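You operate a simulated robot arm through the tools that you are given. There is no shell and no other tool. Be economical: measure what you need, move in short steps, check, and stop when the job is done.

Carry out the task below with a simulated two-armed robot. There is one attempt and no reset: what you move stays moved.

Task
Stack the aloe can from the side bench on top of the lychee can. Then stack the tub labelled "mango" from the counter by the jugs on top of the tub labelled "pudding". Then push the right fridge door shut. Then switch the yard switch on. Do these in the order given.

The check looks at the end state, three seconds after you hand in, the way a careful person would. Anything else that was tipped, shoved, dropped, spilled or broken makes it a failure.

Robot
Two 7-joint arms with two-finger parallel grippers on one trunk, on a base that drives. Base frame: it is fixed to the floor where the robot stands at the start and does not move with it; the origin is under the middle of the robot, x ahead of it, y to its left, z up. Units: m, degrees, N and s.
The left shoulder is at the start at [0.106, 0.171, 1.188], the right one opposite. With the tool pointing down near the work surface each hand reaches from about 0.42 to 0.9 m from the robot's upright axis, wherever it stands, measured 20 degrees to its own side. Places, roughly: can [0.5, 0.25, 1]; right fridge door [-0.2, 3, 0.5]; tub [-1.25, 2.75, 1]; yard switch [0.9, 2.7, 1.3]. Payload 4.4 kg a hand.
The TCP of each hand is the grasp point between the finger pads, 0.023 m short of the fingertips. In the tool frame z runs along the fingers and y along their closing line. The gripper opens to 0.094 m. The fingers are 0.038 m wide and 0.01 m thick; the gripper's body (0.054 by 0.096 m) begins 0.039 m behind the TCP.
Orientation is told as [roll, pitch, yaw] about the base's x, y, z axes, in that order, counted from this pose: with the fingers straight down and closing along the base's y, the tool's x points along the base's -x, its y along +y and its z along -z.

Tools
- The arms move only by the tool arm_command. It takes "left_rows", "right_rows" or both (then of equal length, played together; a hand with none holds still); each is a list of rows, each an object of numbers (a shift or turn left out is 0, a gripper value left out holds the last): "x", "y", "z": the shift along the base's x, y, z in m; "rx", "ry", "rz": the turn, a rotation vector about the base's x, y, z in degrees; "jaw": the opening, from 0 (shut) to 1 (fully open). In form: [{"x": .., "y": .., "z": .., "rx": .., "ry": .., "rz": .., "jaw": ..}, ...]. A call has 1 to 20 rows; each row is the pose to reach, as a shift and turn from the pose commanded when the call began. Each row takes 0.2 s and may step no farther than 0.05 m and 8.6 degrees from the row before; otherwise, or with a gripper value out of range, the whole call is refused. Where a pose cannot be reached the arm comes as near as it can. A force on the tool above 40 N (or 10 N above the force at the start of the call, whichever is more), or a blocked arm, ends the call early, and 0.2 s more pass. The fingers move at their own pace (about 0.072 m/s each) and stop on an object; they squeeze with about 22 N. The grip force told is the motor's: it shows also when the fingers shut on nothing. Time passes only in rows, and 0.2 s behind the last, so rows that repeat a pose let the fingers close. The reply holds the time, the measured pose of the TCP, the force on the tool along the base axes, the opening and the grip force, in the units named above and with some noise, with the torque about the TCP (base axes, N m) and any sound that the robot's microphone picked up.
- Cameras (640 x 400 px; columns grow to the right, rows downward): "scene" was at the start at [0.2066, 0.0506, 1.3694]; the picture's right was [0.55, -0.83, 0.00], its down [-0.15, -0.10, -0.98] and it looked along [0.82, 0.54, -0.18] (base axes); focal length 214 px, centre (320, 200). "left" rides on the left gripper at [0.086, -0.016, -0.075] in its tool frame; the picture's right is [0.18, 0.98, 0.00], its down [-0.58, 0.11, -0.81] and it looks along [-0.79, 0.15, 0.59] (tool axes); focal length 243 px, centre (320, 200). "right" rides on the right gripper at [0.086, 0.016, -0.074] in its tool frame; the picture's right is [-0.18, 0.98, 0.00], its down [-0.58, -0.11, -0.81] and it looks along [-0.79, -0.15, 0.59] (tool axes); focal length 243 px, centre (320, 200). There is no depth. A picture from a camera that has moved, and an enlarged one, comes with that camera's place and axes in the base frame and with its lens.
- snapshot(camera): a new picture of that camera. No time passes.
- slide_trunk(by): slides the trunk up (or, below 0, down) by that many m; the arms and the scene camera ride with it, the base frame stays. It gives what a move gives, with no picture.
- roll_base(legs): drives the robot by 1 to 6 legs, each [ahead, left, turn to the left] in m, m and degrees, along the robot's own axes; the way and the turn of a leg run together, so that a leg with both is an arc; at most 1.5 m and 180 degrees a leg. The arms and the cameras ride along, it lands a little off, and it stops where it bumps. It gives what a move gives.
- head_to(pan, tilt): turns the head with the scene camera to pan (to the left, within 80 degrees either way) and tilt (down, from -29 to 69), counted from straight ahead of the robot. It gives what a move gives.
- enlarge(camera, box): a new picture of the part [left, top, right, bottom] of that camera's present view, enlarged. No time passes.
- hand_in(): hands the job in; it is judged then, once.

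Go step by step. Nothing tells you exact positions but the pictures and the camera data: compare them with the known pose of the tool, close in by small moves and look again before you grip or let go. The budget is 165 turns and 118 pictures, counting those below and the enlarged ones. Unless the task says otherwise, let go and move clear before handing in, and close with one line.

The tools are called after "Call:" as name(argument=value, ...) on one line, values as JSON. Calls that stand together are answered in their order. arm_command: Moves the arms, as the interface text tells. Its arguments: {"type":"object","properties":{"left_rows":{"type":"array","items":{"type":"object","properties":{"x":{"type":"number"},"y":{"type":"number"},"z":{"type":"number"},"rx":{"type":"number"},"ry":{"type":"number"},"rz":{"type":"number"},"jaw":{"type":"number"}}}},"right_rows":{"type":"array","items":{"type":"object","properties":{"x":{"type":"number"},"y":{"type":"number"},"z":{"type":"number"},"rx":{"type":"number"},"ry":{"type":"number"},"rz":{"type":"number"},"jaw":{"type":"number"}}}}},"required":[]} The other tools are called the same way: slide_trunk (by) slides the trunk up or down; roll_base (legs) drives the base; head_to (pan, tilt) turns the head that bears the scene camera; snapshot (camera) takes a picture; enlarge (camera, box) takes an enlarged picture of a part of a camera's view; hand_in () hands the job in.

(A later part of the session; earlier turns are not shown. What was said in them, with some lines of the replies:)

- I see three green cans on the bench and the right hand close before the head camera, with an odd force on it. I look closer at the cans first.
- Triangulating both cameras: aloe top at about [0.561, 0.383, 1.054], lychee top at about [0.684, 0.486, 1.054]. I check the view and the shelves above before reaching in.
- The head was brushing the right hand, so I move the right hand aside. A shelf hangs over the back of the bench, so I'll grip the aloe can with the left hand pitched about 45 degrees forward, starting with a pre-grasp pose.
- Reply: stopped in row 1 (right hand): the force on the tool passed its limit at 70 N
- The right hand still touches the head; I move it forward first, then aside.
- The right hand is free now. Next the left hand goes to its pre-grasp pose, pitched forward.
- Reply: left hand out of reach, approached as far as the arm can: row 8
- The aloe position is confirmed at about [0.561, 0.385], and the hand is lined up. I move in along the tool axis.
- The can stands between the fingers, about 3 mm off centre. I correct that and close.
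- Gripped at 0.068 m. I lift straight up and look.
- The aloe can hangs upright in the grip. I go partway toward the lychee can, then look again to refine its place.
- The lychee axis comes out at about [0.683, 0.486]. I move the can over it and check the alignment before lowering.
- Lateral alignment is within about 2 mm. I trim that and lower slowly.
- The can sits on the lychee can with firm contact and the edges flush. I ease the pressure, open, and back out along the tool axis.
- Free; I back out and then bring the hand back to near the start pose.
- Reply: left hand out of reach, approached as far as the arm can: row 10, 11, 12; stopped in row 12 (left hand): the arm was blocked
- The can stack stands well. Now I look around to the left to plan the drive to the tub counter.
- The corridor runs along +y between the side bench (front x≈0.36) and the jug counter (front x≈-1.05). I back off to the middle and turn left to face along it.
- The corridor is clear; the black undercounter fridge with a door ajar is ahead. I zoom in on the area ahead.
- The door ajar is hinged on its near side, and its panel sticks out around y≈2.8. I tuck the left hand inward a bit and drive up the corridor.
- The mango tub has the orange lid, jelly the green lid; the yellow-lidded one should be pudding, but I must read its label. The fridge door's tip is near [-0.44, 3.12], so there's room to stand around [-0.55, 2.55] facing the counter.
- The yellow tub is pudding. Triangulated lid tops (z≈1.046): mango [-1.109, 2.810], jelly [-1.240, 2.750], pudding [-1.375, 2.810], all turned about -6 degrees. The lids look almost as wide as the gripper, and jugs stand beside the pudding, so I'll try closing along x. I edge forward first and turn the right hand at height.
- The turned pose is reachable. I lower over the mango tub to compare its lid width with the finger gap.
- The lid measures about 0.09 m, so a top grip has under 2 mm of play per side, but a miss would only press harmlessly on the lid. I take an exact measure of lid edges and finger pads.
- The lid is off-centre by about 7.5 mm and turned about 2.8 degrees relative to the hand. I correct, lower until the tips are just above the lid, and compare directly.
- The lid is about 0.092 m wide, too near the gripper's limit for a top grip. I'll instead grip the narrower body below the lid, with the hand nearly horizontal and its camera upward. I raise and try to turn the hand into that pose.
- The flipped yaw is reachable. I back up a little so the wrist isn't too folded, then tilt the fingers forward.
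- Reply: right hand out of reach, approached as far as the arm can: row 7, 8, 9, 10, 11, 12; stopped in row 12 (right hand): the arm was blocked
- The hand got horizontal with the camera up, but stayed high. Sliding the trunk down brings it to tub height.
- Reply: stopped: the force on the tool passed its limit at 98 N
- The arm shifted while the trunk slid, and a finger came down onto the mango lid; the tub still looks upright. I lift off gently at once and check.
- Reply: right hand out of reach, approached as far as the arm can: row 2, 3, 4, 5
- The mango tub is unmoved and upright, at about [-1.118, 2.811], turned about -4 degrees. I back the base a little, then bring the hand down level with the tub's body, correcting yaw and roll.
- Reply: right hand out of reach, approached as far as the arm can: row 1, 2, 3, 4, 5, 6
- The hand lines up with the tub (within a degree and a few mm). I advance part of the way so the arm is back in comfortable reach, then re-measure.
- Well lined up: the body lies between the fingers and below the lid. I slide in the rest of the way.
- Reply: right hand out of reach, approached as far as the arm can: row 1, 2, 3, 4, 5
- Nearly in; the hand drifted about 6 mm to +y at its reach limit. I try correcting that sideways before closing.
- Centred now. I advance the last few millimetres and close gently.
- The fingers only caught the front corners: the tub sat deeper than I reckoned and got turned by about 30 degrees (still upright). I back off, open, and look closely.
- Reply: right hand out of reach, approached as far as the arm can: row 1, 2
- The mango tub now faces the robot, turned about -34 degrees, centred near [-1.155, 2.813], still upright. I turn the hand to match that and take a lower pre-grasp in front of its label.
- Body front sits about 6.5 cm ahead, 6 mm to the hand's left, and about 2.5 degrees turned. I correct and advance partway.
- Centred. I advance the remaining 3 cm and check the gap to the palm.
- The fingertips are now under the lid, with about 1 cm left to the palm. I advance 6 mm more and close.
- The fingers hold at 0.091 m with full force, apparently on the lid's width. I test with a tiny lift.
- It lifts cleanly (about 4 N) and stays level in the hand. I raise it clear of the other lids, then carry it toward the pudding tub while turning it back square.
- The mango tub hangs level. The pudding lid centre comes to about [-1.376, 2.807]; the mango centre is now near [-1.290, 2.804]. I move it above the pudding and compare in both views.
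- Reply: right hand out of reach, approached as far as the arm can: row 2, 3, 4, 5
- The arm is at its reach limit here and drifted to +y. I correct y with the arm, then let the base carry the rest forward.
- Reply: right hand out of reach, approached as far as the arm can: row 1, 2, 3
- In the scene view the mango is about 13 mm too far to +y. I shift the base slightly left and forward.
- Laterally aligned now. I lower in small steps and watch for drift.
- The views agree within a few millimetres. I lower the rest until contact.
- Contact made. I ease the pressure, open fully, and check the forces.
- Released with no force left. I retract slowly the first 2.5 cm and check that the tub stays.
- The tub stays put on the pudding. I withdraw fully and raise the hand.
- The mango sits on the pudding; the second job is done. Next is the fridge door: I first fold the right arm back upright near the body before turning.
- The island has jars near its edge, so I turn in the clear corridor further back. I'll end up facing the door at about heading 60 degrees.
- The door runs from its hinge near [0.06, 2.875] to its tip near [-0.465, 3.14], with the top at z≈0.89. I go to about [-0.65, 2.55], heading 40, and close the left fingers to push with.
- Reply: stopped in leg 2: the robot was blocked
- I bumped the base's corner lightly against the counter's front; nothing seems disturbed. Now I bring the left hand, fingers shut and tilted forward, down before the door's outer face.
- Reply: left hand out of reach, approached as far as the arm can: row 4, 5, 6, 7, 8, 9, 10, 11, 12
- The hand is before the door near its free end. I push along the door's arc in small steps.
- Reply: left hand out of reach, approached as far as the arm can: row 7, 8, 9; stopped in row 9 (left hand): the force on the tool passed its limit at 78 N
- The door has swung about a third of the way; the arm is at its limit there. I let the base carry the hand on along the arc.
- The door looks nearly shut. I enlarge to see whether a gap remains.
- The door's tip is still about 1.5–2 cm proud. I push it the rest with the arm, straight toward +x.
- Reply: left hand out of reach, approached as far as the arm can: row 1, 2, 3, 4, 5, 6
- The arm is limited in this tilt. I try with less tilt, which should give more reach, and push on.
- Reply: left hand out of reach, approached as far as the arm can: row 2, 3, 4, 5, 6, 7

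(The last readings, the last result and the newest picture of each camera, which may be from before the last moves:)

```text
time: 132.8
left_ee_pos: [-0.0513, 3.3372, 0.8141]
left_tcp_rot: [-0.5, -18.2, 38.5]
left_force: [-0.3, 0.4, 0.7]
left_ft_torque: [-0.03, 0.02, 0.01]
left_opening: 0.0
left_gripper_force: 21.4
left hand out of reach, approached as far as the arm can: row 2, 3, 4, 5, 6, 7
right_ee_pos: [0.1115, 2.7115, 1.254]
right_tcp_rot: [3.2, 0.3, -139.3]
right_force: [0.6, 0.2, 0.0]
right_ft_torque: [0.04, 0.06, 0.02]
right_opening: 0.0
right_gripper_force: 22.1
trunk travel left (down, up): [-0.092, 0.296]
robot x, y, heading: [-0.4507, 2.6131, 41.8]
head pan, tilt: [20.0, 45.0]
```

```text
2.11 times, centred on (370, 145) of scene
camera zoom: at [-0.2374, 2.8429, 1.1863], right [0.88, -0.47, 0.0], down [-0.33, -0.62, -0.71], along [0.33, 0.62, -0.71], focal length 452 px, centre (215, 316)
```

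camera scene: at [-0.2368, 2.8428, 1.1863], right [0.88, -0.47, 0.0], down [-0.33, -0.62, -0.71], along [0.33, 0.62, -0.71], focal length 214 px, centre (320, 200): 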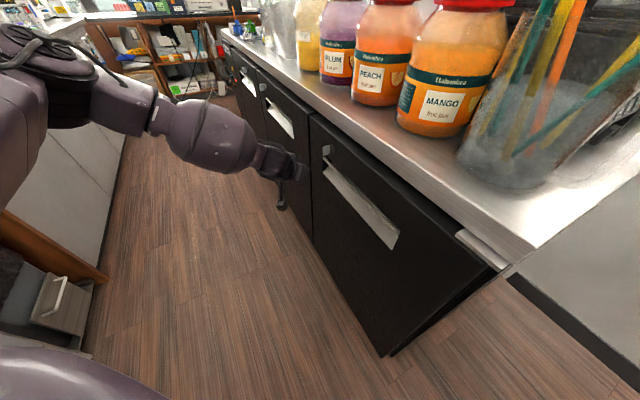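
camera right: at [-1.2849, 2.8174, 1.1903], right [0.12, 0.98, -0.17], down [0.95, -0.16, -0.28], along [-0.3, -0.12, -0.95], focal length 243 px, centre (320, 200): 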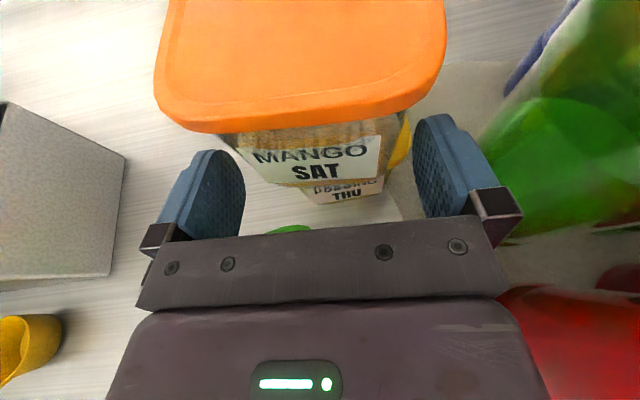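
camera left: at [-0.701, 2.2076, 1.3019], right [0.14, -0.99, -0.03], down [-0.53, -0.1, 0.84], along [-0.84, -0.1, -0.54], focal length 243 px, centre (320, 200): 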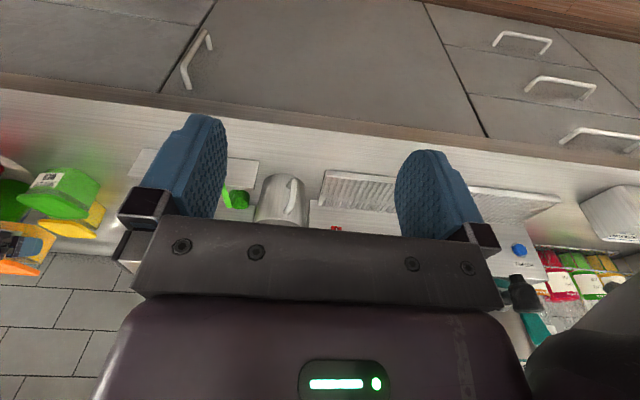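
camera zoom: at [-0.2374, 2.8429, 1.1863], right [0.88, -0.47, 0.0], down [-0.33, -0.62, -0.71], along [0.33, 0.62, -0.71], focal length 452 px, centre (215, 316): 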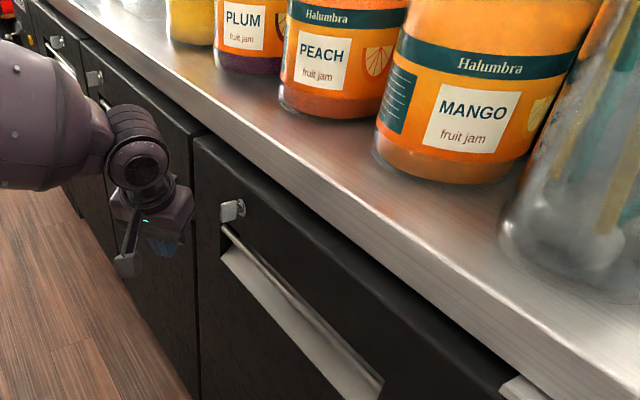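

Reach is the limit, so I tuck the right hand back away from the island and let the base push the last bit.

Call:
arm_command(right_rows=[{"x": -0.01, "y": -0.035}, {"x": -0.025, "y": -0.07}, {"x": -0.04, "y": -0.11}, {"x": -0.055, "y": -0.15}, {"x": -0.06, "y": -0.19}, {"x": -0.06, "y": -0.19}])

Call:
roll_base(legs=[[0.09, -0.035, 0]])

Call:
enlarge(camera="scene", box=[150, 50, 450, 240])

```text
time: 134.2
left_ee_pos: [-0.0508, 3.3371, 0.8149]
left_tcp_rot: [-0.6, -18.1, 38.6]
left_force: [-0.1, 0.3, 0.1]
left_ft_torque: [0.04, 0.03, -0.03]
left_opening: 0.0
left_gripper_force: 22.4
right_ee_pos: [0.0546, 2.5378, 1.2485]
right_tcp_rot: [3.2, 0.3, -139.3]
right_force: [0.3, -0.3, -0.3]
right_ft_torque: [0.0, -0.01, -0.01]
right_opening: 0.0
right_gripper_force: 22.3
right hand out of reach, approached as far as the arm can: row 5, 6
trunk travel left (down, up): [-0.092, 0.296]
robot x, y, heading: [-0.4539, 2.6144, 41.8]
head pan, tilt: [20.0, 45.0]
```

```text
time: 135.4
left_ee_pos: [0.0172, 3.3748, 0.8106]
left_tcp_rot: [0.3, -17.3, 39.0]
left_force: [-4.1, -1.6, 2.6]
left_ft_torque: [0.02, -0.3, -0.19]
left_opening: 0.0
left_gripper_force: 21.9
right_ee_pos: [0.1368, 2.5743, 1.2487]
right_tcp_rot: [3.1, 0.4, -138.9]
right_force: [0.3, 0.3, 0.4]
right_ft_torque: [-0.01, 0.0, -0.01]
right_opening: 0.0
right_gripper_force: 21.9
trunk travel left (down, up): [-0.092, 0.296]
robot x, y, heading: [-0.3654, 2.6462, 42.2]
head pan, tilt: [20.0, 45.0]
stopped in leg 1: the force on the tool passed its limit at 119 N (the readings are from after the stop); the commanded pose is now the measured one
```

```text
2.11 times, centred on (300, 145) of scene
camera zoom: at [-0.1571, 2.8761, 1.1865], right [0.88, -0.47, 0.0], down [-0.33, -0.63, -0.71], along [0.33, 0.63, -0.71], focal length 452 px, centre (362, 316)
```

zoom: 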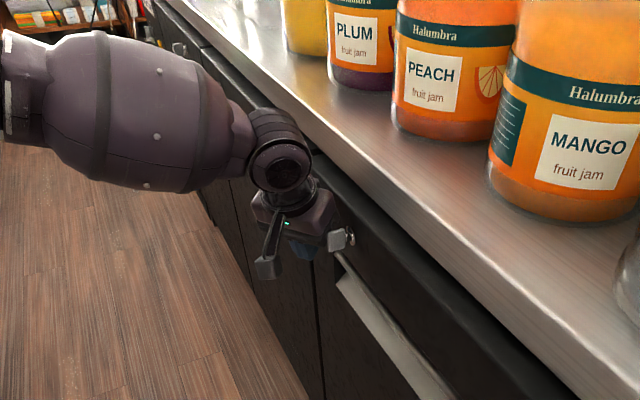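

There was firm contact. I back off to see whether the door is flush.

Call:
roll_base(legs=[[-0.12, 0.06, 0]])

Call:
snapshot(camera="scene")

Call:
snapshot(camera="left")

```text
time: 136.7
left_ee_pos: [-0.1093, 3.3369, 0.8099]
left_tcp_rot: [0.4, -17.2, 38.8]
left_force: [-0.4, 0.1, 0.4]
left_ft_torque: [0.0, -0.02, 0.02]
left_opening: 0.0001
left_gripper_force: 21.8
right_ee_pos: [0.0081, 2.5368, 1.2486]
right_tcp_rot: [3.1, 0.2, -139.1]
right_force: [-0.4, 0.0, -0.1]
right_ft_torque: [0.02, -0.02, -0.01]
right_opening: 0.0
right_gripper_force: 21.4
trunk travel left (down, up): [-0.092, 0.296]
robot x, y, heading: [-0.4999, 2.6082, 41.9]
head pan, tilt: [20.0, 45.0]
```

```text
24 pictures are left
camera scene: at [-0.2862, 2.8393, 1.1864], right [0.88, -0.47, 0.0], down [-0.33, -0.62, -0.71], along [0.33, 0.62, -0.71], focal length 214 px, centre (320, 200)
```

scene: 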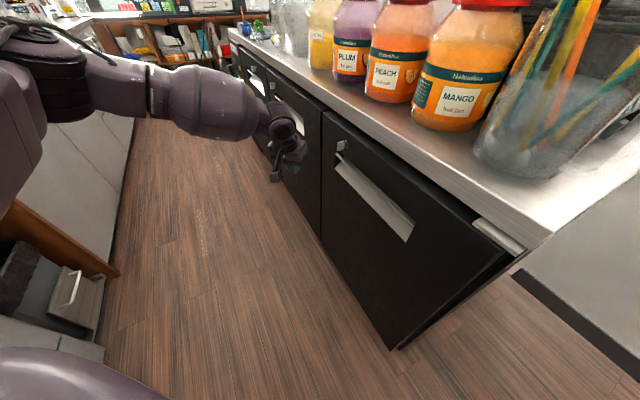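

```text
23 pictures are left
camera left: at [-0.1804, 3.2584, 0.856], right [-0.75, 0.66, -0.05], down [0.18, 0.28, 0.94], along [0.63, 0.7, -0.33], focal length 243 px, centre (320, 200)
```

left: 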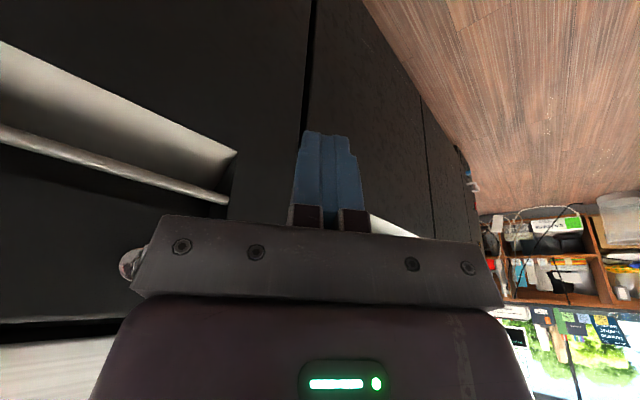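

Call:
enlarge(camera="scene", box=[250, 70, 400, 170])

Call:
enlarge(camera="left", box=[240, 0, 400, 130])

```text
4.00 times, centred on (325, 120) of scene
camera zoom: at [-0.2862, 2.8393, 1.1864], right [0.88, -0.47, 0.0], down [-0.33, -0.62, -0.71], along [0.33, 0.62, -0.71], focal length 858 px, centre (300, 520)
```

zoom: 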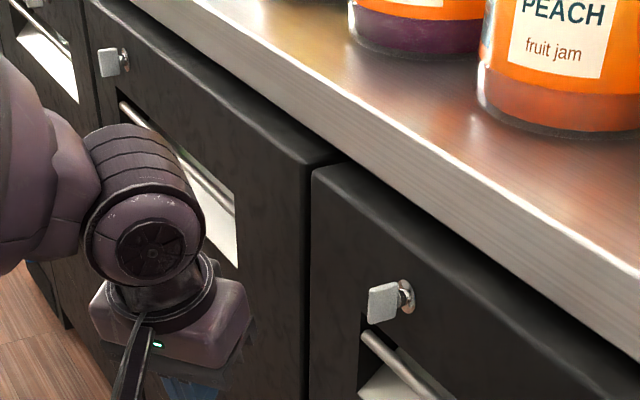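

```text
3.08 times, centred on (320, 65) of left
camera zoom: at [-0.1804, 3.2584, 0.856], right [-0.75, 0.66, -0.05], down [0.18, 0.28, 0.94], along [0.63, 0.7, -0.33], focal length 746 px, centre (320, 615)
```

zoom: 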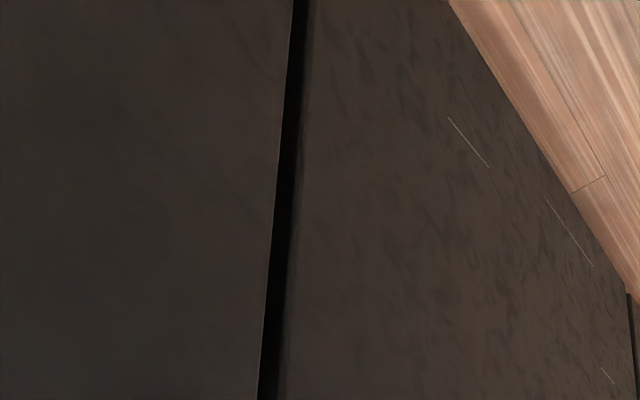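

The door is flush with its neighbour: shut. Now I raise and retract the left hand and turn toward the yard switch on the right wall.

Call:
arm_command(left_rows=[{"x": -0.02, "y": -0.01, "z": 0.03}, {"x": -0.05, "y": -0.03, "z": 0.06}, {"x": -0.08, "y": -0.06, "z": 0.09}, {"x": -0.11, "y": -0.09, "z": 0.12}, {"x": -0.14, "y": -0.12, "z": 0.15}, {"x": -0.17, "y": -0.15, "z": 0.18}, {"x": -0.19, "y": -0.18, "z": 0.21}, {"x": -0.2, "y": -0.2, "z": 0.25}, {"x": -0.21, "y": -0.22, "z": 0.29}, {"x": -0.21, "y": -0.24, "z": 0.33}, {"x": -0.21, "y": -0.25, "z": 0.37}, {"x": -0.21, "y": -0.25, "z": 0.4}])

Call:
roll_base(legs=[[-0.13, -0.18, 0], [0, 0, -42]])

Call:
slide_trunk(by=0.1)

Call:
head_to(pan=5, tilt=20)

Call:
snapshot(camera="scene")

```text
refused: row 3 steps farther than a row can; nothing moved
```

```text
time: 139.7
left_ee_pos: [0.0221, 3.0479, 0.8067]
left_tcp_rot: [1.2, -16.3, 29.7]
left_force: [0.1, 0.3, -1.1]
left_ft_torque: [0.01, 0.0, 0.04]
left_opening: 0.0
left_gripper_force: 22.0
right_ee_pos: [0.012, 2.2323, 1.2474]
right_tcp_rot: [3.1, 0.1, -148.7]
right_force: [0.1, -0.4, -0.4]
right_ft_torque: [0.01, -0.02, 0.0]
right_opening: 0.0001
right_gripper_force: 21.7
trunk travel left (down, up): [-0.092, 0.296]
robot x, y, heading: [-0.4752, 2.3933, 32.4]
head pan, tilt: [20.0, 45.0]
stopped in leg 2: the force on the tool passed its limit at 196 N (the readings are from after the stop); the commanded pose is now the measured one
```

```text
time: 141.0
left_ee_pos: [0.0055, 3.0395, 1.1103]
left_tcp_rot: [2.3, -34.4, 29.3]
left_force: [0.5, 0.3, -0.3]
left_ft_torque: [0.0, -0.02, 0.01]
left_opening: 0.0001
left_gripper_force: 22.2
right_ee_pos: [0.0148, 2.235, 1.3461]
right_tcp_rot: [3.1, -0.1, -148.7]
right_force: [0.2, 0.6, 0.1]
right_ft_torque: [-0.02, 0.02, 0.0]
right_opening: 0.0001
right_gripper_force: 21.6
trunk travel left (down, up): [-0.192, 0.196]
robot x, y, heading: [-0.4787, 2.3931, 32.2]
head pan, tilt: [20.0, 45.0]
```

```text
time: 141.9
left_ee_pos: [0.0048, 3.038, 1.1115]
left_tcp_rot: [2.2, -34.6, 29.3]
left_force: [0.2, 0.7, -0.6]
left_ft_torque: [0.01, -0.01, 0.0]
left_opening: 0.0
left_gripper_force: 22.3
right_ee_pos: [0.0125, 2.2333, 1.3478]
right_tcp_rot: [3.1, 0.1, -148.7]
right_force: [-0.2, -0.4, 0.6]
right_ft_torque: [0.0, 0.0, -0.05]
right_opening: 0.0
right_gripper_force: 21.8
trunk travel left (down, up): [-0.192, 0.196]
robot x, y, heading: [-0.4757, 2.3915, 32.3]
head pan, tilt: [5.0, 20.0]
```

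```text
20 pictures are left
camera scene: at [-0.2873, 2.5191, 1.3444], right [0.61, -0.8, 0.0], down [-0.27, -0.21, -0.94], along [0.75, 0.57, -0.34], focal length 214 px, centre (320, 200)
```

scene: 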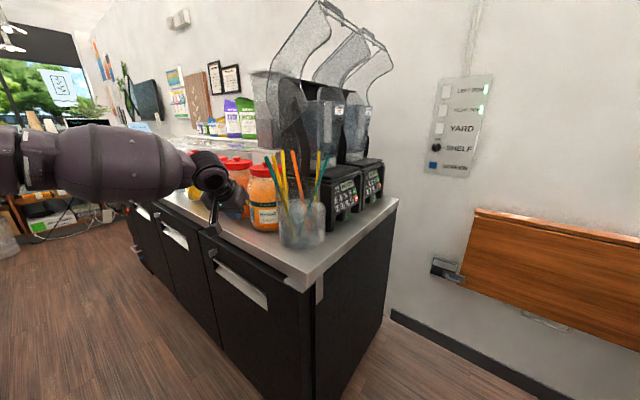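

The arm call was refused, so the turn pressed the left hand against the shut door before it stopped, and the hand then rose with the trunk. I check the jars by the hand before moving on.

Call:
enlarge(camera="scene", box=[120, 110, 340, 260])

```text
2.67 times, centred on (230, 185) of scene
camera zoom: at [-0.2873, 2.5191, 1.3444], right [0.61, -0.8, 0.0], down [-0.27, -0.21, -0.94], along [0.75, 0.57, -0.34], focal length 572 px, centre (560, 240)
```

zoom: 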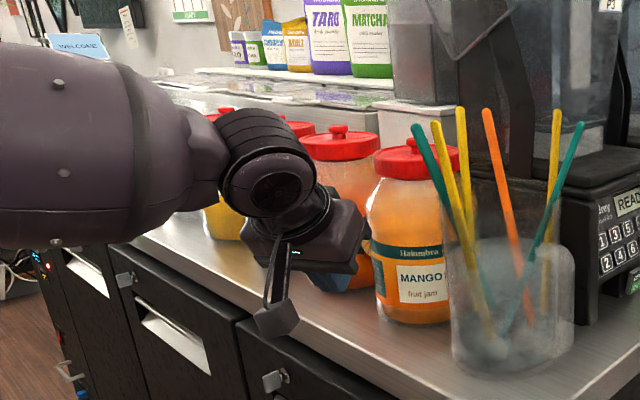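

The jars are untouched. I pull the left hand straight away from them, then up and back.

Call:
arm_command(left_rows=[{"x": -0.035}, {"x": -0.07, "y": -0.005}, {"x": -0.105, "y": -0.015, "z": 0.01}, {"x": -0.135, "y": -0.035, "z": 0.03}, {"x": -0.16, "y": -0.06, "z": 0.055}, {"x": -0.185, "y": -0.085, "z": 0.08}, {"x": -0.21, "y": -0.11, "z": 0.105}, {"x": -0.235, "y": -0.135, "z": 0.13}, {"x": -0.25, "y": -0.15, "z": 0.16}, {"x": -0.25, "y": -0.15, "z": 0.18}])

Call:
enlarge(camera="scene", box=[410, 60, 510, 190])

```text
time: 144.1
left_ee_pos: [-0.2437, 2.8877, 1.2946]
left_tcp_rot: [2.3, -34.4, 29.2]
left_force: [-0.4, -0.4, -0.5]
left_ft_torque: [0.0, 0.01, -0.04]
left_opening: 0.0001
left_gripper_force: 21.6
right_ee_pos: [0.0136, 2.2336, 1.3477]
right_tcp_rot: [3.1, 0.1, -148.7]
right_force: [1.0, 0.5, 0.3]
right_ft_torque: [0.0, -0.02, -0.01]
right_opening: 0.0
right_gripper_force: 21.7
trunk travel left (down, up): [-0.192, 0.196]
robot x, y, heading: [-0.4746, 2.3919, 32.3]
head pan, tilt: [5.0, 20.0]
```

```text
3.08 times, centred on (460, 125) of scene
camera zoom: at [-0.2873, 2.519, 1.3445], right [0.61, -0.8, 0.0], down [-0.27, -0.21, -0.94], along [0.75, 0.57, -0.34], focal length 660 px, centre (-111, 431)
```

zoom: 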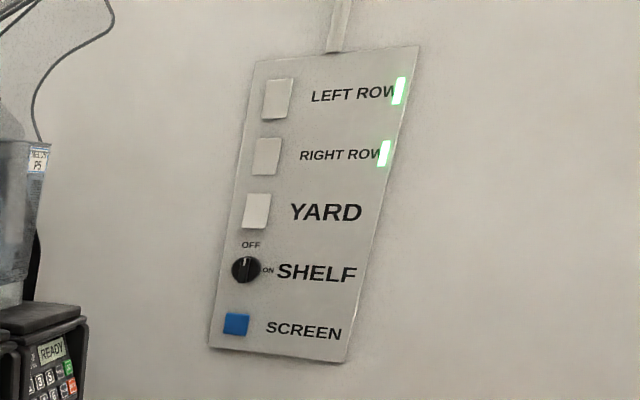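

YARD is the third paddle, near [0.92, 2.72, 1.32]; the two above it are lit. I turn to face the wall and drive closer.

Call:
roll_base(legs=[[0, 0, -32], [0.6, 0.05, 0]])

Call:
head_to(pan=25, tilt=10)

Call:
snapshot(camera="scene")

```text
time: 149.1
left_ee_pos: [0.562, 2.7394, 1.3003]
left_tcp_rot: [2.2, -35.3, -2.0]
left_force: [-0.7, 0.4, 0.0]
left_ft_torque: [0.01, -0.02, -0.02]
left_opening: 0.0
left_gripper_force: 22.0
right_ee_pos: [0.4395, 2.0447, 1.3494]
right_tcp_rot: [3.0, 0.7, 180.1]
right_force: [0.2, 0.8, 0.0]
right_ft_torque: [0.02, 0.02, -0.01]
right_opening: 0.0
right_gripper_force: 21.9
trunk travel left (down, up): [-0.192, 0.196]
robot x, y, heading: [0.1172, 2.4389, 0.9]
head pan, tilt: [5.0, 20.0]
stopped in leg 2: the robot was blocked; the commanded pose is now the measured one
```

```text
time: 149.9
left_ee_pos: [0.5614, 2.7383, 1.2993]
left_tcp_rot: [2.1, -35.2, -2.1]
left_force: [-0.8, 0.5, 0.8]
left_ft_torque: [-0.01, -0.02, 0.0]
left_opening: 0.0
left_gripper_force: 21.5
right_ee_pos: [0.4364, 2.0434, 1.3505]
right_tcp_rot: [2.9, 0.9, 179.8]
right_force: [0.4, 0.1, 0.7]
right_ft_torque: [0.03, 0.0, -0.01]
right_opening: 0.0
right_gripper_force: 21.5
trunk travel left (down, up): [-0.192, 0.196]
robot x, y, heading: [0.1185, 2.4359, 0.8]
head pan, tilt: [25.0, 10.0]
```

```text
17 pictures are left
camera scene: at [0.3222, 2.4748, 1.3635], right [0.43, -0.9, 0.0], down [-0.15, -0.07, -0.99], along [0.89, 0.43, -0.16], focal length 214 px, centre (320, 200)
```

scene: 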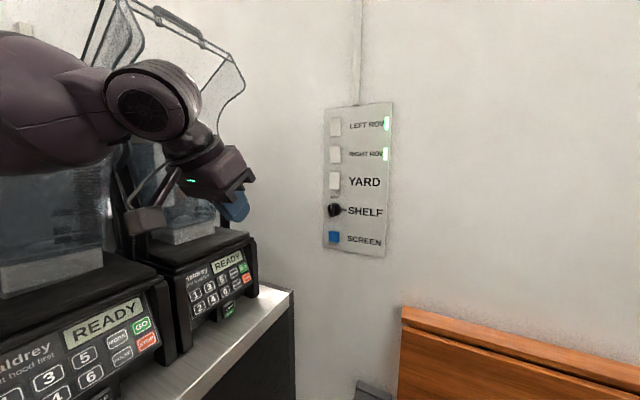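

The base was stopped a little early. I look closely at the switch panel and the blenders next to the arm.

Call:
enlarge(camera="scene", box=[310, 95, 410, 265])

Call:
enlarge(camera="scene", box=[0, 0, 300, 300])

```text
2.35 times, centred on (360, 180) of scene
camera zoom: at [0.3222, 2.4748, 1.3635], right [0.43, -0.9, 0.0], down [-0.15, -0.07, -0.99], along [0.89, 0.43, -0.16], focal length 505 px, centre (226, 247)
```

zoom: 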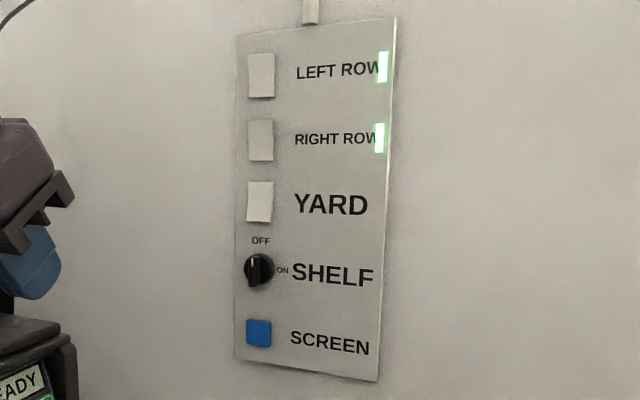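

```text
1.33 times, centred on (150, 150) of scene
camera zoom: at [0.3222, 2.4748, 1.3635], right [0.43, -0.9, 0.0], down [-0.15, -0.07, -0.99], along [0.89, 0.43, -0.16], focal length 286 px, centre (547, 267)
```

zoom: 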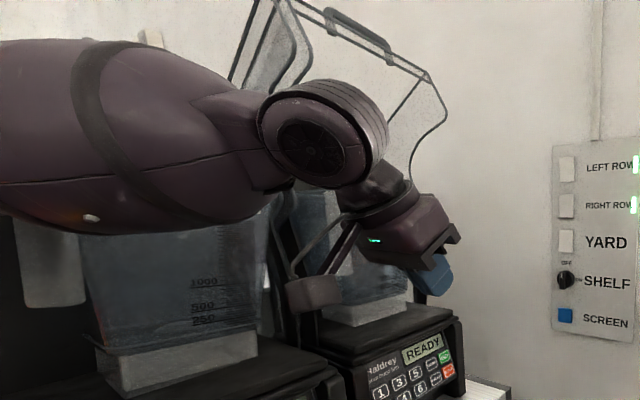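

Call:
enlarge(camera="scene", box=[322, 110, 352, 200])

Call:
snapshot(camera="left")

```text
4.44 times, centred on (337, 155) of scene
camera zoom: at [0.3222, 2.4748, 1.3635], right [0.43, -0.9, 0.0], down [-0.15, -0.07, -0.99], along [0.89, 0.43, -0.16], focal length 953 px, centre (244, 400)
```

zoom: 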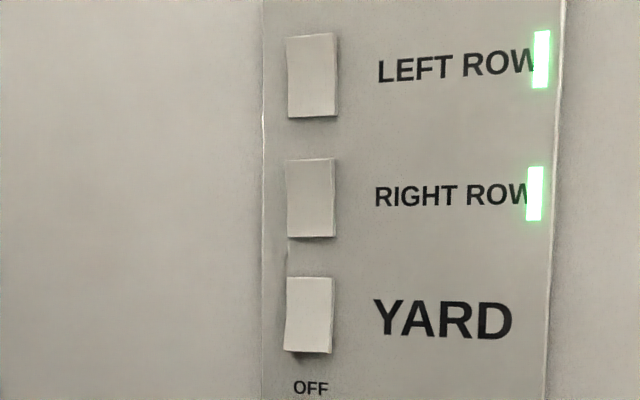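

```text
13 pictures are left
camera left: at [0.4474, 2.7237, 1.31], right [-0.13, 0.99, -0.08], down [0.01, 0.08, 1.0], along [0.99, 0.13, -0.02], focal length 243 px, centre (320, 200)
```

left: 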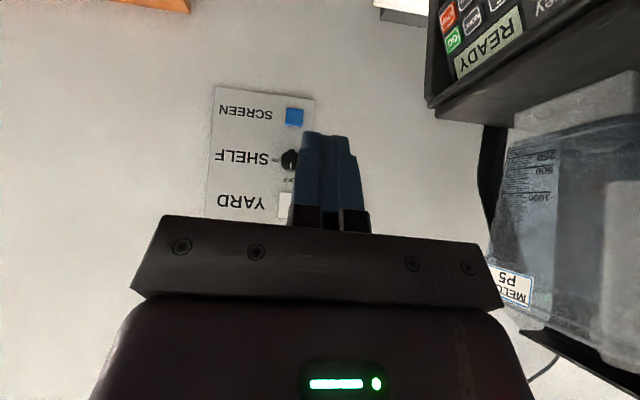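

Both the shading and the profile show the lit (on) paddles have their bottoms pressed in, while YARD has its top pressed, so I should press YARD's lower part, at about [0.92, 2.72, 1.303]. I shift the base slightly off the island and bring the closed fingers near.

Call:
roll_base(legs=[[0, -0.05, 0]])

Call:
snapshot(camera="left")

```text
time: 151.0
left_ee_pos: [0.5734, 2.6929, 1.2922]
left_tcp_rot: [1.8, -34.4, -1.8]
left_force: [-0.3, -1.0, 0.0]
left_ft_torque: [0.02, 0.02, -0.01]
left_opening: 0.0
left_gripper_force: 21.9
right_ee_pos: [0.4512, 1.9996, 1.3477]
right_tcp_rot: [3.2, 0.1, 179.7]
right_force: [-0.2, -0.3, -0.2]
right_ft_torque: [0.02, -0.01, -0.02]
right_opening: 0.0
right_gripper_force: 21.6
trunk travel left (down, up): [-0.192, 0.196]
robot x, y, heading: [0.121, 2.3853, 0.9]
head pan, tilt: [25.0, 10.0]
```

```text
12 pictures are left
camera left: at [0.4616, 2.679, 1.3043], right [-0.14, 0.99, -0.08], down [0.02, 0.08, 1.0], along [0.99, 0.13, -0.04], focal length 243 px, centre (320, 200)
```

left: 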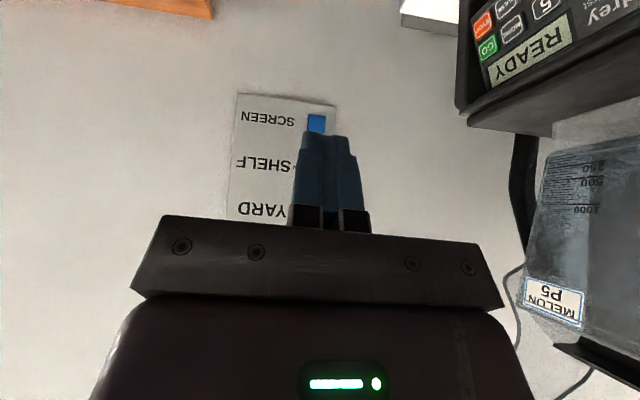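

The switch column is at y≈2.721. I bring the hand to just before YARD's lower part.

Call:
arm_command(left_rows=[{"x": 0.04, "y": 0.004, "z": 0.003}, {"x": 0.08, "y": 0.008, "z": 0.006}, {"x": 0.12, "y": 0.012, "z": 0.009}, {"x": 0.16, "y": 0.016, "z": 0.012}, {"x": 0.2, "y": 0.02, "z": 0.015}, {"x": 0.24, "y": 0.024, "z": 0.019}, {"x": 0.275, "y": 0.028, "z": 0.019}, {"x": 0.275, "y": 0.028, "z": 0.019}])

Call:
enlarge(camera="scene", box=[220, 70, 420, 260])

```text
time: 152.8
left_ee_pos: [0.8507, 2.7222, 1.3134]
left_tcp_rot: [1.8, -34.5, -1.9]
left_force: [-0.7, 0.3, 0.3]
left_ft_torque: [0.02, -0.02, 0.01]
left_opening: 0.0
left_gripper_force: 22.0
right_ee_pos: [0.4491, 1.9986, 1.3488]
right_tcp_rot: [3.1, 0.2, 179.8]
right_force: [-0.6, 0.4, -0.5]
right_ft_torque: [0.03, -0.05, 0.0]
right_opening: 0.0001
right_gripper_force: 21.6
trunk travel left (down, up): [-0.192, 0.196]
robot x, y, heading: [0.1151, 2.3884, 0.8]
head pan, tilt: [25.0, 10.0]
```

```text
2.11 times, centred on (320, 165) of scene
camera zoom: at [0.3353, 2.4301, 1.3614], right [0.44, -0.9, 0.0], down [-0.16, -0.08, -0.98], along [0.89, 0.43, -0.17], focal length 452 px, centre (320, 274)
```

zoom: 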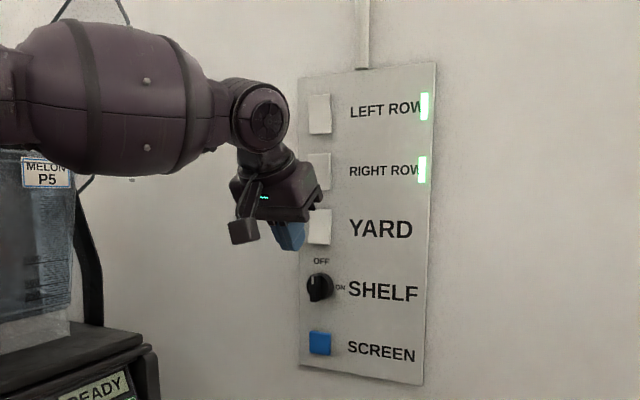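

The tip is in line with the paddle's lower half. I lower a few millimetres and press in slowly.

Call:
arm_command(left_rows=[{"x": 0.015, "y": -0.001, "z": -0.008}, {"x": 0.03, "y": -0.001, "z": -0.008}, {"x": 0.038, "y": -0.001, "z": -0.008}, {"x": 0.044, "y": -0.001, "z": -0.008}, {"x": 0.05, "y": -0.001, "z": -0.008}, {"x": 0.055, "y": -0.001, "z": -0.008}])

Call:
enlarge(camera="scene", box=[220, 70, 420, 260])

```text
time: 154.2
left_ee_pos: [0.8809, 2.7302, 1.2822]
left_tcp_rot: [1.7, -34.4, -1.9]
left_force: [-0.5, 0.5, -0.2]
left_ft_torque: [-0.02, -0.03, 0.0]
left_opening: 0.0
left_gripper_force: 22.5
left hand out of reach, approached as far as the arm can: row 2, 3, 4, 5, 6
right_ee_pos: [0.4529, 2.0007, 1.348]
right_tcp_rot: [3.2, -0.1, 179.7]
right_force: [0.7, 0.8, 0.4]
right_ft_torque: [-0.01, 0.03, 0.01]
right_opening: 0.0
right_gripper_force: 21.9
trunk travel left (down, up): [-0.192, 0.196]
robot x, y, heading: [0.1149, 2.3898, 0.7]
head pan, tilt: [25.0, 10.0]
```

```text
2.11 times, centred on (320, 165) of scene
camera zoom: at [0.3383, 2.4316, 1.3603], right [0.44, -0.9, 0.0], down [-0.16, -0.08, -0.98], along [0.89, 0.43, -0.17], focal length 452 px, centre (320, 274)
```

zoom: 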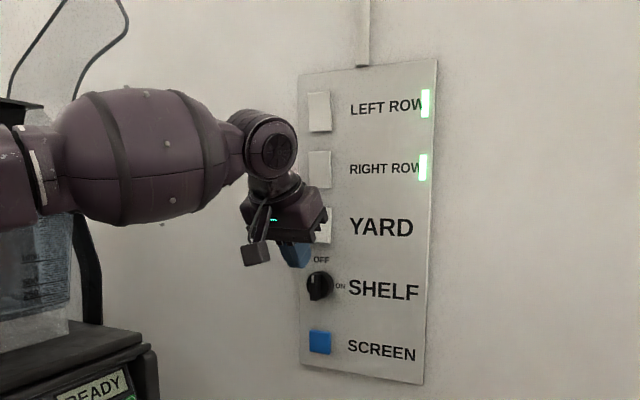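

That's the arm's reach limit again; the hand sank below the paddle without touching. I draw back, move the base forward, and try again.

Call:
arm_command(left_rows=[{"x": -0.03, "z": 0.005}, {"x": -0.06, "y": -0.005, "z": 0.015}, {"x": -0.09, "y": -0.009, "z": 0.023}, {"x": -0.09, "y": -0.009, "z": 0.023}])

Call:
roll_base(legs=[[0.07, 0, 0]])

```text
time: 155.2
left_ee_pos: [0.7912, 2.718, 1.3062]
left_tcp_rot: [1.7, -34.3, -1.8]
left_force: [0.2, 0.5, -0.5]
left_ft_torque: [0.01, -0.01, 0.0]
left_opening: 0.0001
left_gripper_force: 22.4
right_ee_pos: [0.4524, 1.9998, 1.348]
right_tcp_rot: [3.1, 0.1, 179.9]
right_force: [0.5, 0.6, 0.3]
right_ft_torque: [0.04, 0.0, 0.01]
right_opening: 0.0
right_gripper_force: 21.6
trunk travel left (down, up): [-0.192, 0.196]
robot x, y, heading: [0.118, 2.3873, 0.9]
head pan, tilt: [25.0, 10.0]
```

```text
time: 156.2
left_ee_pos: [0.8595, 2.7189, 1.3073]
left_tcp_rot: [1.7, -34.5, -2.1]
left_force: [0.9, -0.4, 0.7]
left_ft_torque: [-0.01, -0.02, -0.04]
left_opening: 0.0
left_gripper_force: 21.9
right_ee_pos: [0.5206, 1.9985, 1.3478]
right_tcp_rot: [3.1, 0.0, 179.9]
right_force: [-0.1, -0.5, -0.3]
right_ft_torque: [0.01, 0.02, 0.01]
right_opening: 0.0
right_gripper_force: 21.9
trunk travel left (down, up): [-0.192, 0.196]
robot x, y, heading: [0.1828, 2.3918, 1.0]
head pan, tilt: [25.0, 10.0]
```

Base moved cleanly; the hand is at [0.86, 2.719, 1.307], in line with the paddle's lower part. Now I press.

Call:
arm_command(left_rows=[{"x": 0.012, "y": 0.001, "z": -0.002}, {"x": 0.022, "y": 0.002, "z": -0.002}, {"x": 0.03, "y": 0.002, "z": -0.002}, {"x": 0.036, "y": 0.002, "z": -0.002}, {"x": 0.042, "y": 0.002, "z": -0.002}, {"x": 0.047, "y": 0.002, "z": -0.002}])

Call:
enlarge(camera="scene", box=[220, 70, 420, 260])

```text
time: 157.7
left_ee_pos: [0.9053, 2.7222, 1.305]
left_tcp_rot: [1.7, -34.5, -1.8]
left_force: [-0.1, -0.2, -0.5]
left_ft_torque: [-0.01, 0.02, 0.0]
left_opening: 0.0
left_gripper_force: 22.5
right_ee_pos: [0.52, 2.0, 1.3491]
right_tcp_rot: [3.1, 0.1, 179.8]
right_force: [0.8, -0.3, -0.6]
right_ft_torque: [0.0, -0.03, -0.01]
right_opening: 0.0
right_gripper_force: 21.9
trunk travel left (down, up): [-0.192, 0.196]
robot x, y, heading: [0.1885, 2.3897, 0.7]
head pan, tilt: [25.0, 10.0]
```

```text
2.11 times, centred on (320, 165) of scene
camera zoom: at [0.4048, 2.4315, 1.3608], right [0.44, -0.9, 0.0], down [-0.16, -0.08, -0.98], along [0.89, 0.43, -0.17], focal length 452 px, centre (320, 274)
```

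zoom: 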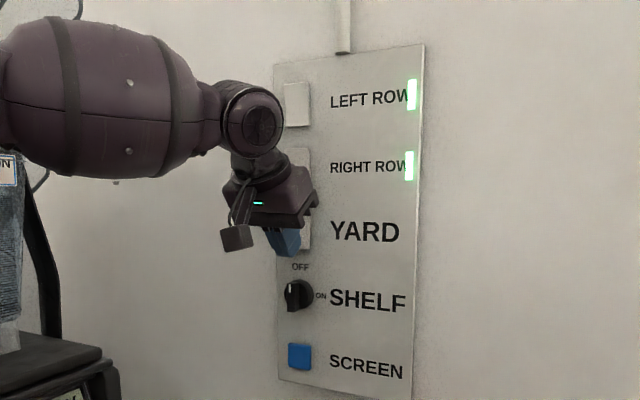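

No contact yet; the wall lies a bit further. I continue in small steps.

Call:
arm_command(left_rows=[{"x": 0.006}, {"x": 0.011}, {"x": 0.016}, {"x": 0.02}, {"x": 0.024}, {"x": 0.028}])

```text
time: 158.4
left_ee_pos: [0.9113, 2.7215, 1.3067]
left_tcp_rot: [1.7, -34.0, -1.8]
left_force: [-21.2, -0.8, 2.1]
left_ft_torque: [0.14, 0.13, 0.03]
left_opening: 0.0
left_gripper_force: 22.6
right_ee_pos: [0.5152, 2.001, 1.3501]
right_tcp_rot: [3.1, 0.3, 179.9]
right_force: [0.9, 0.3, -0.3]
right_ft_torque: [0.01, 0.0, -0.01]
right_opening: 0.0001
right_gripper_force: 21.9
trunk travel left (down, up): [-0.192, 0.196]
robot x, y, heading: [0.1846, 2.3927, 0.9]
head pan, tilt: [25.0, 10.0]
heard: click
stopped in row 3 (left hand): the force on the tool passed its limit at 44 N (the readings are from after the stop); the commanded pose is now the measured one
```

A click was heard. I draw the hand back and check the YARD lamp.

Call:
arm_command(left_rows=[{"x": -0.03}, {"x": -0.07}, {"x": -0.11}, {"x": -0.15}, {"x": -0.19}, {"x": -0.22}])

Call:
enlarge(camera="scene", box=[220, 70, 420, 260])

```text
time: 159.8
left_ee_pos: [0.6966, 2.7153, 1.306]
left_tcp_rot: [2.2, -33.9, -2.2]
left_force: [0.4, 0.5, 0.8]
left_ft_torque: [0.01, -0.01, 0.0]
left_opening: 0.0
left_gripper_force: 22.5
right_ee_pos: [0.5188, 1.9943, 1.3461]
right_tcp_rot: [2.9, 0.2, 179.8]
right_force: [0.2, 0.1, 0.4]
right_ft_torque: [-0.03, 0.0, 0.01]
right_opening: 0.0
right_gripper_force: 21.8
trunk travel left (down, up): [-0.192, 0.196]
robot x, y, heading: [0.1871, 2.3886, 0.9]
head pan, tilt: [25.0, 10.0]
```

```text
2.11 times, centred on (320, 165) of scene
camera zoom: at [0.4029, 2.4253, 1.3613], right [0.44, -0.9, 0.0], down [-0.16, -0.07, -0.99], along [0.89, 0.43, -0.17], focal length 452 px, centre (320, 274)
```

zoom: 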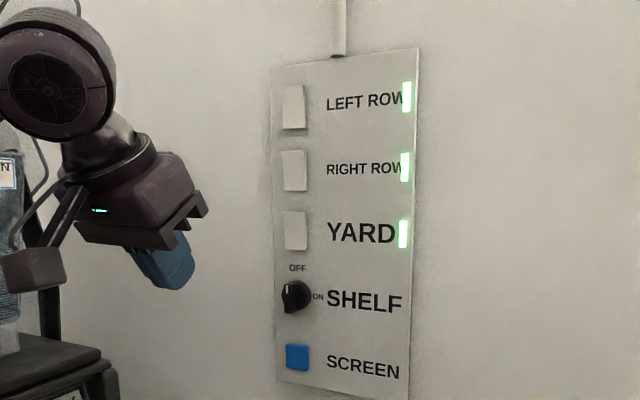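

The YARD lamp is lit. I back away and take a last look at the fridge door and the island.

Call:
roll_base(legs=[[-0.1, -0.08, 0], [-0.5, 0, 0]])

Call:
head_to(pan=40, tilt=30)

Call:
snapshot(camera="scene")

```text
time: 163.7
left_ee_pos: [0.1027, 2.6336, 1.3024]
left_tcp_rot: [1.7, -33.8, -1.7]
left_force: [-0.9, 0.0, -0.6]
left_ft_torque: [-0.02, -0.03, 0.02]
left_opening: 0.0
left_gripper_force: 21.9
right_ee_pos: [-0.0728, 1.9106, 1.3473]
right_tcp_rot: [3.2, 0.1, -179.9]
right_force: [0.5, -0.2, -1.3]
right_ft_torque: [0.01, 0.01, 0.0]
right_opening: 0.0
right_gripper_force: 22.0
trunk travel left (down, up): [-0.192, 0.196]
robot x, y, heading: [-0.409, 2.3005, 0.9]
head pan, tilt: [25.0, 10.0]
```

```text
time: 164.5
left_ee_pos: [0.1022, 2.6337, 1.3031]
left_tcp_rot: [1.7, -33.8, -1.7]
left_force: [0.0, 0.5, -0.1]
left_ft_torque: [0.02, 0.02, -0.01]
left_opening: 0.0
left_gripper_force: 21.9
right_ee_pos: [-0.0729, 1.9113, 1.3481]
right_tcp_rot: [3.2, 0.1, -179.9]
right_force: [0.4, 0.4, -0.2]
right_ft_torque: [0.0, 0.0, -0.02]
right_opening: 0.0
right_gripper_force: 22.2
trunk travel left (down, up): [-0.192, 0.196]
robot x, y, heading: [-0.4097, 2.2988, 1.3]
head pan, tilt: [40.0, 30.0]
```

```text
7 pictures are left
camera scene: at [-0.2047, 2.3609, 1.3285], right [0.66, -0.75, 0.0], down [-0.38, -0.33, -0.87], along [0.65, 0.57, -0.5], focal length 214 px, centre (320, 200)
```

scene: 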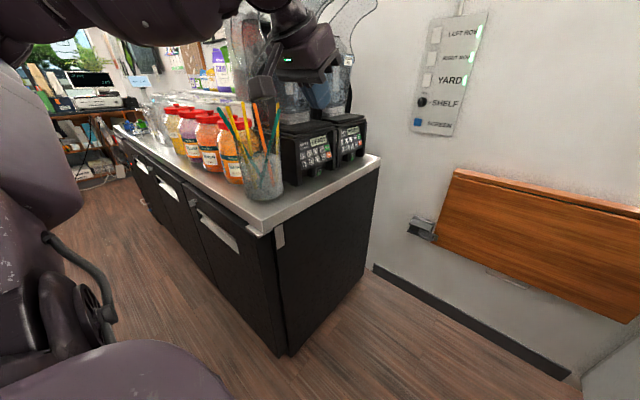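

The door is flush, the jars and blenders stand, the YARD lamp is lit, and both hands are clear. I hand in.

Call:
hand_in()

```text
The job is handed in.
```

All four steps were done in order: the aloe can is on the lychee can, the mango tub is on the pudding tub, the right fridge door is shut, and the yard switch is on with its lamp lit. One flaw: on my first failed grip the mango tub turned and nudged the jelly tub a few millimetres. The base also bumped furniture twice, and a finger pressed hard on the mango lid once; the pictures after showed nothing tipped or spilled.
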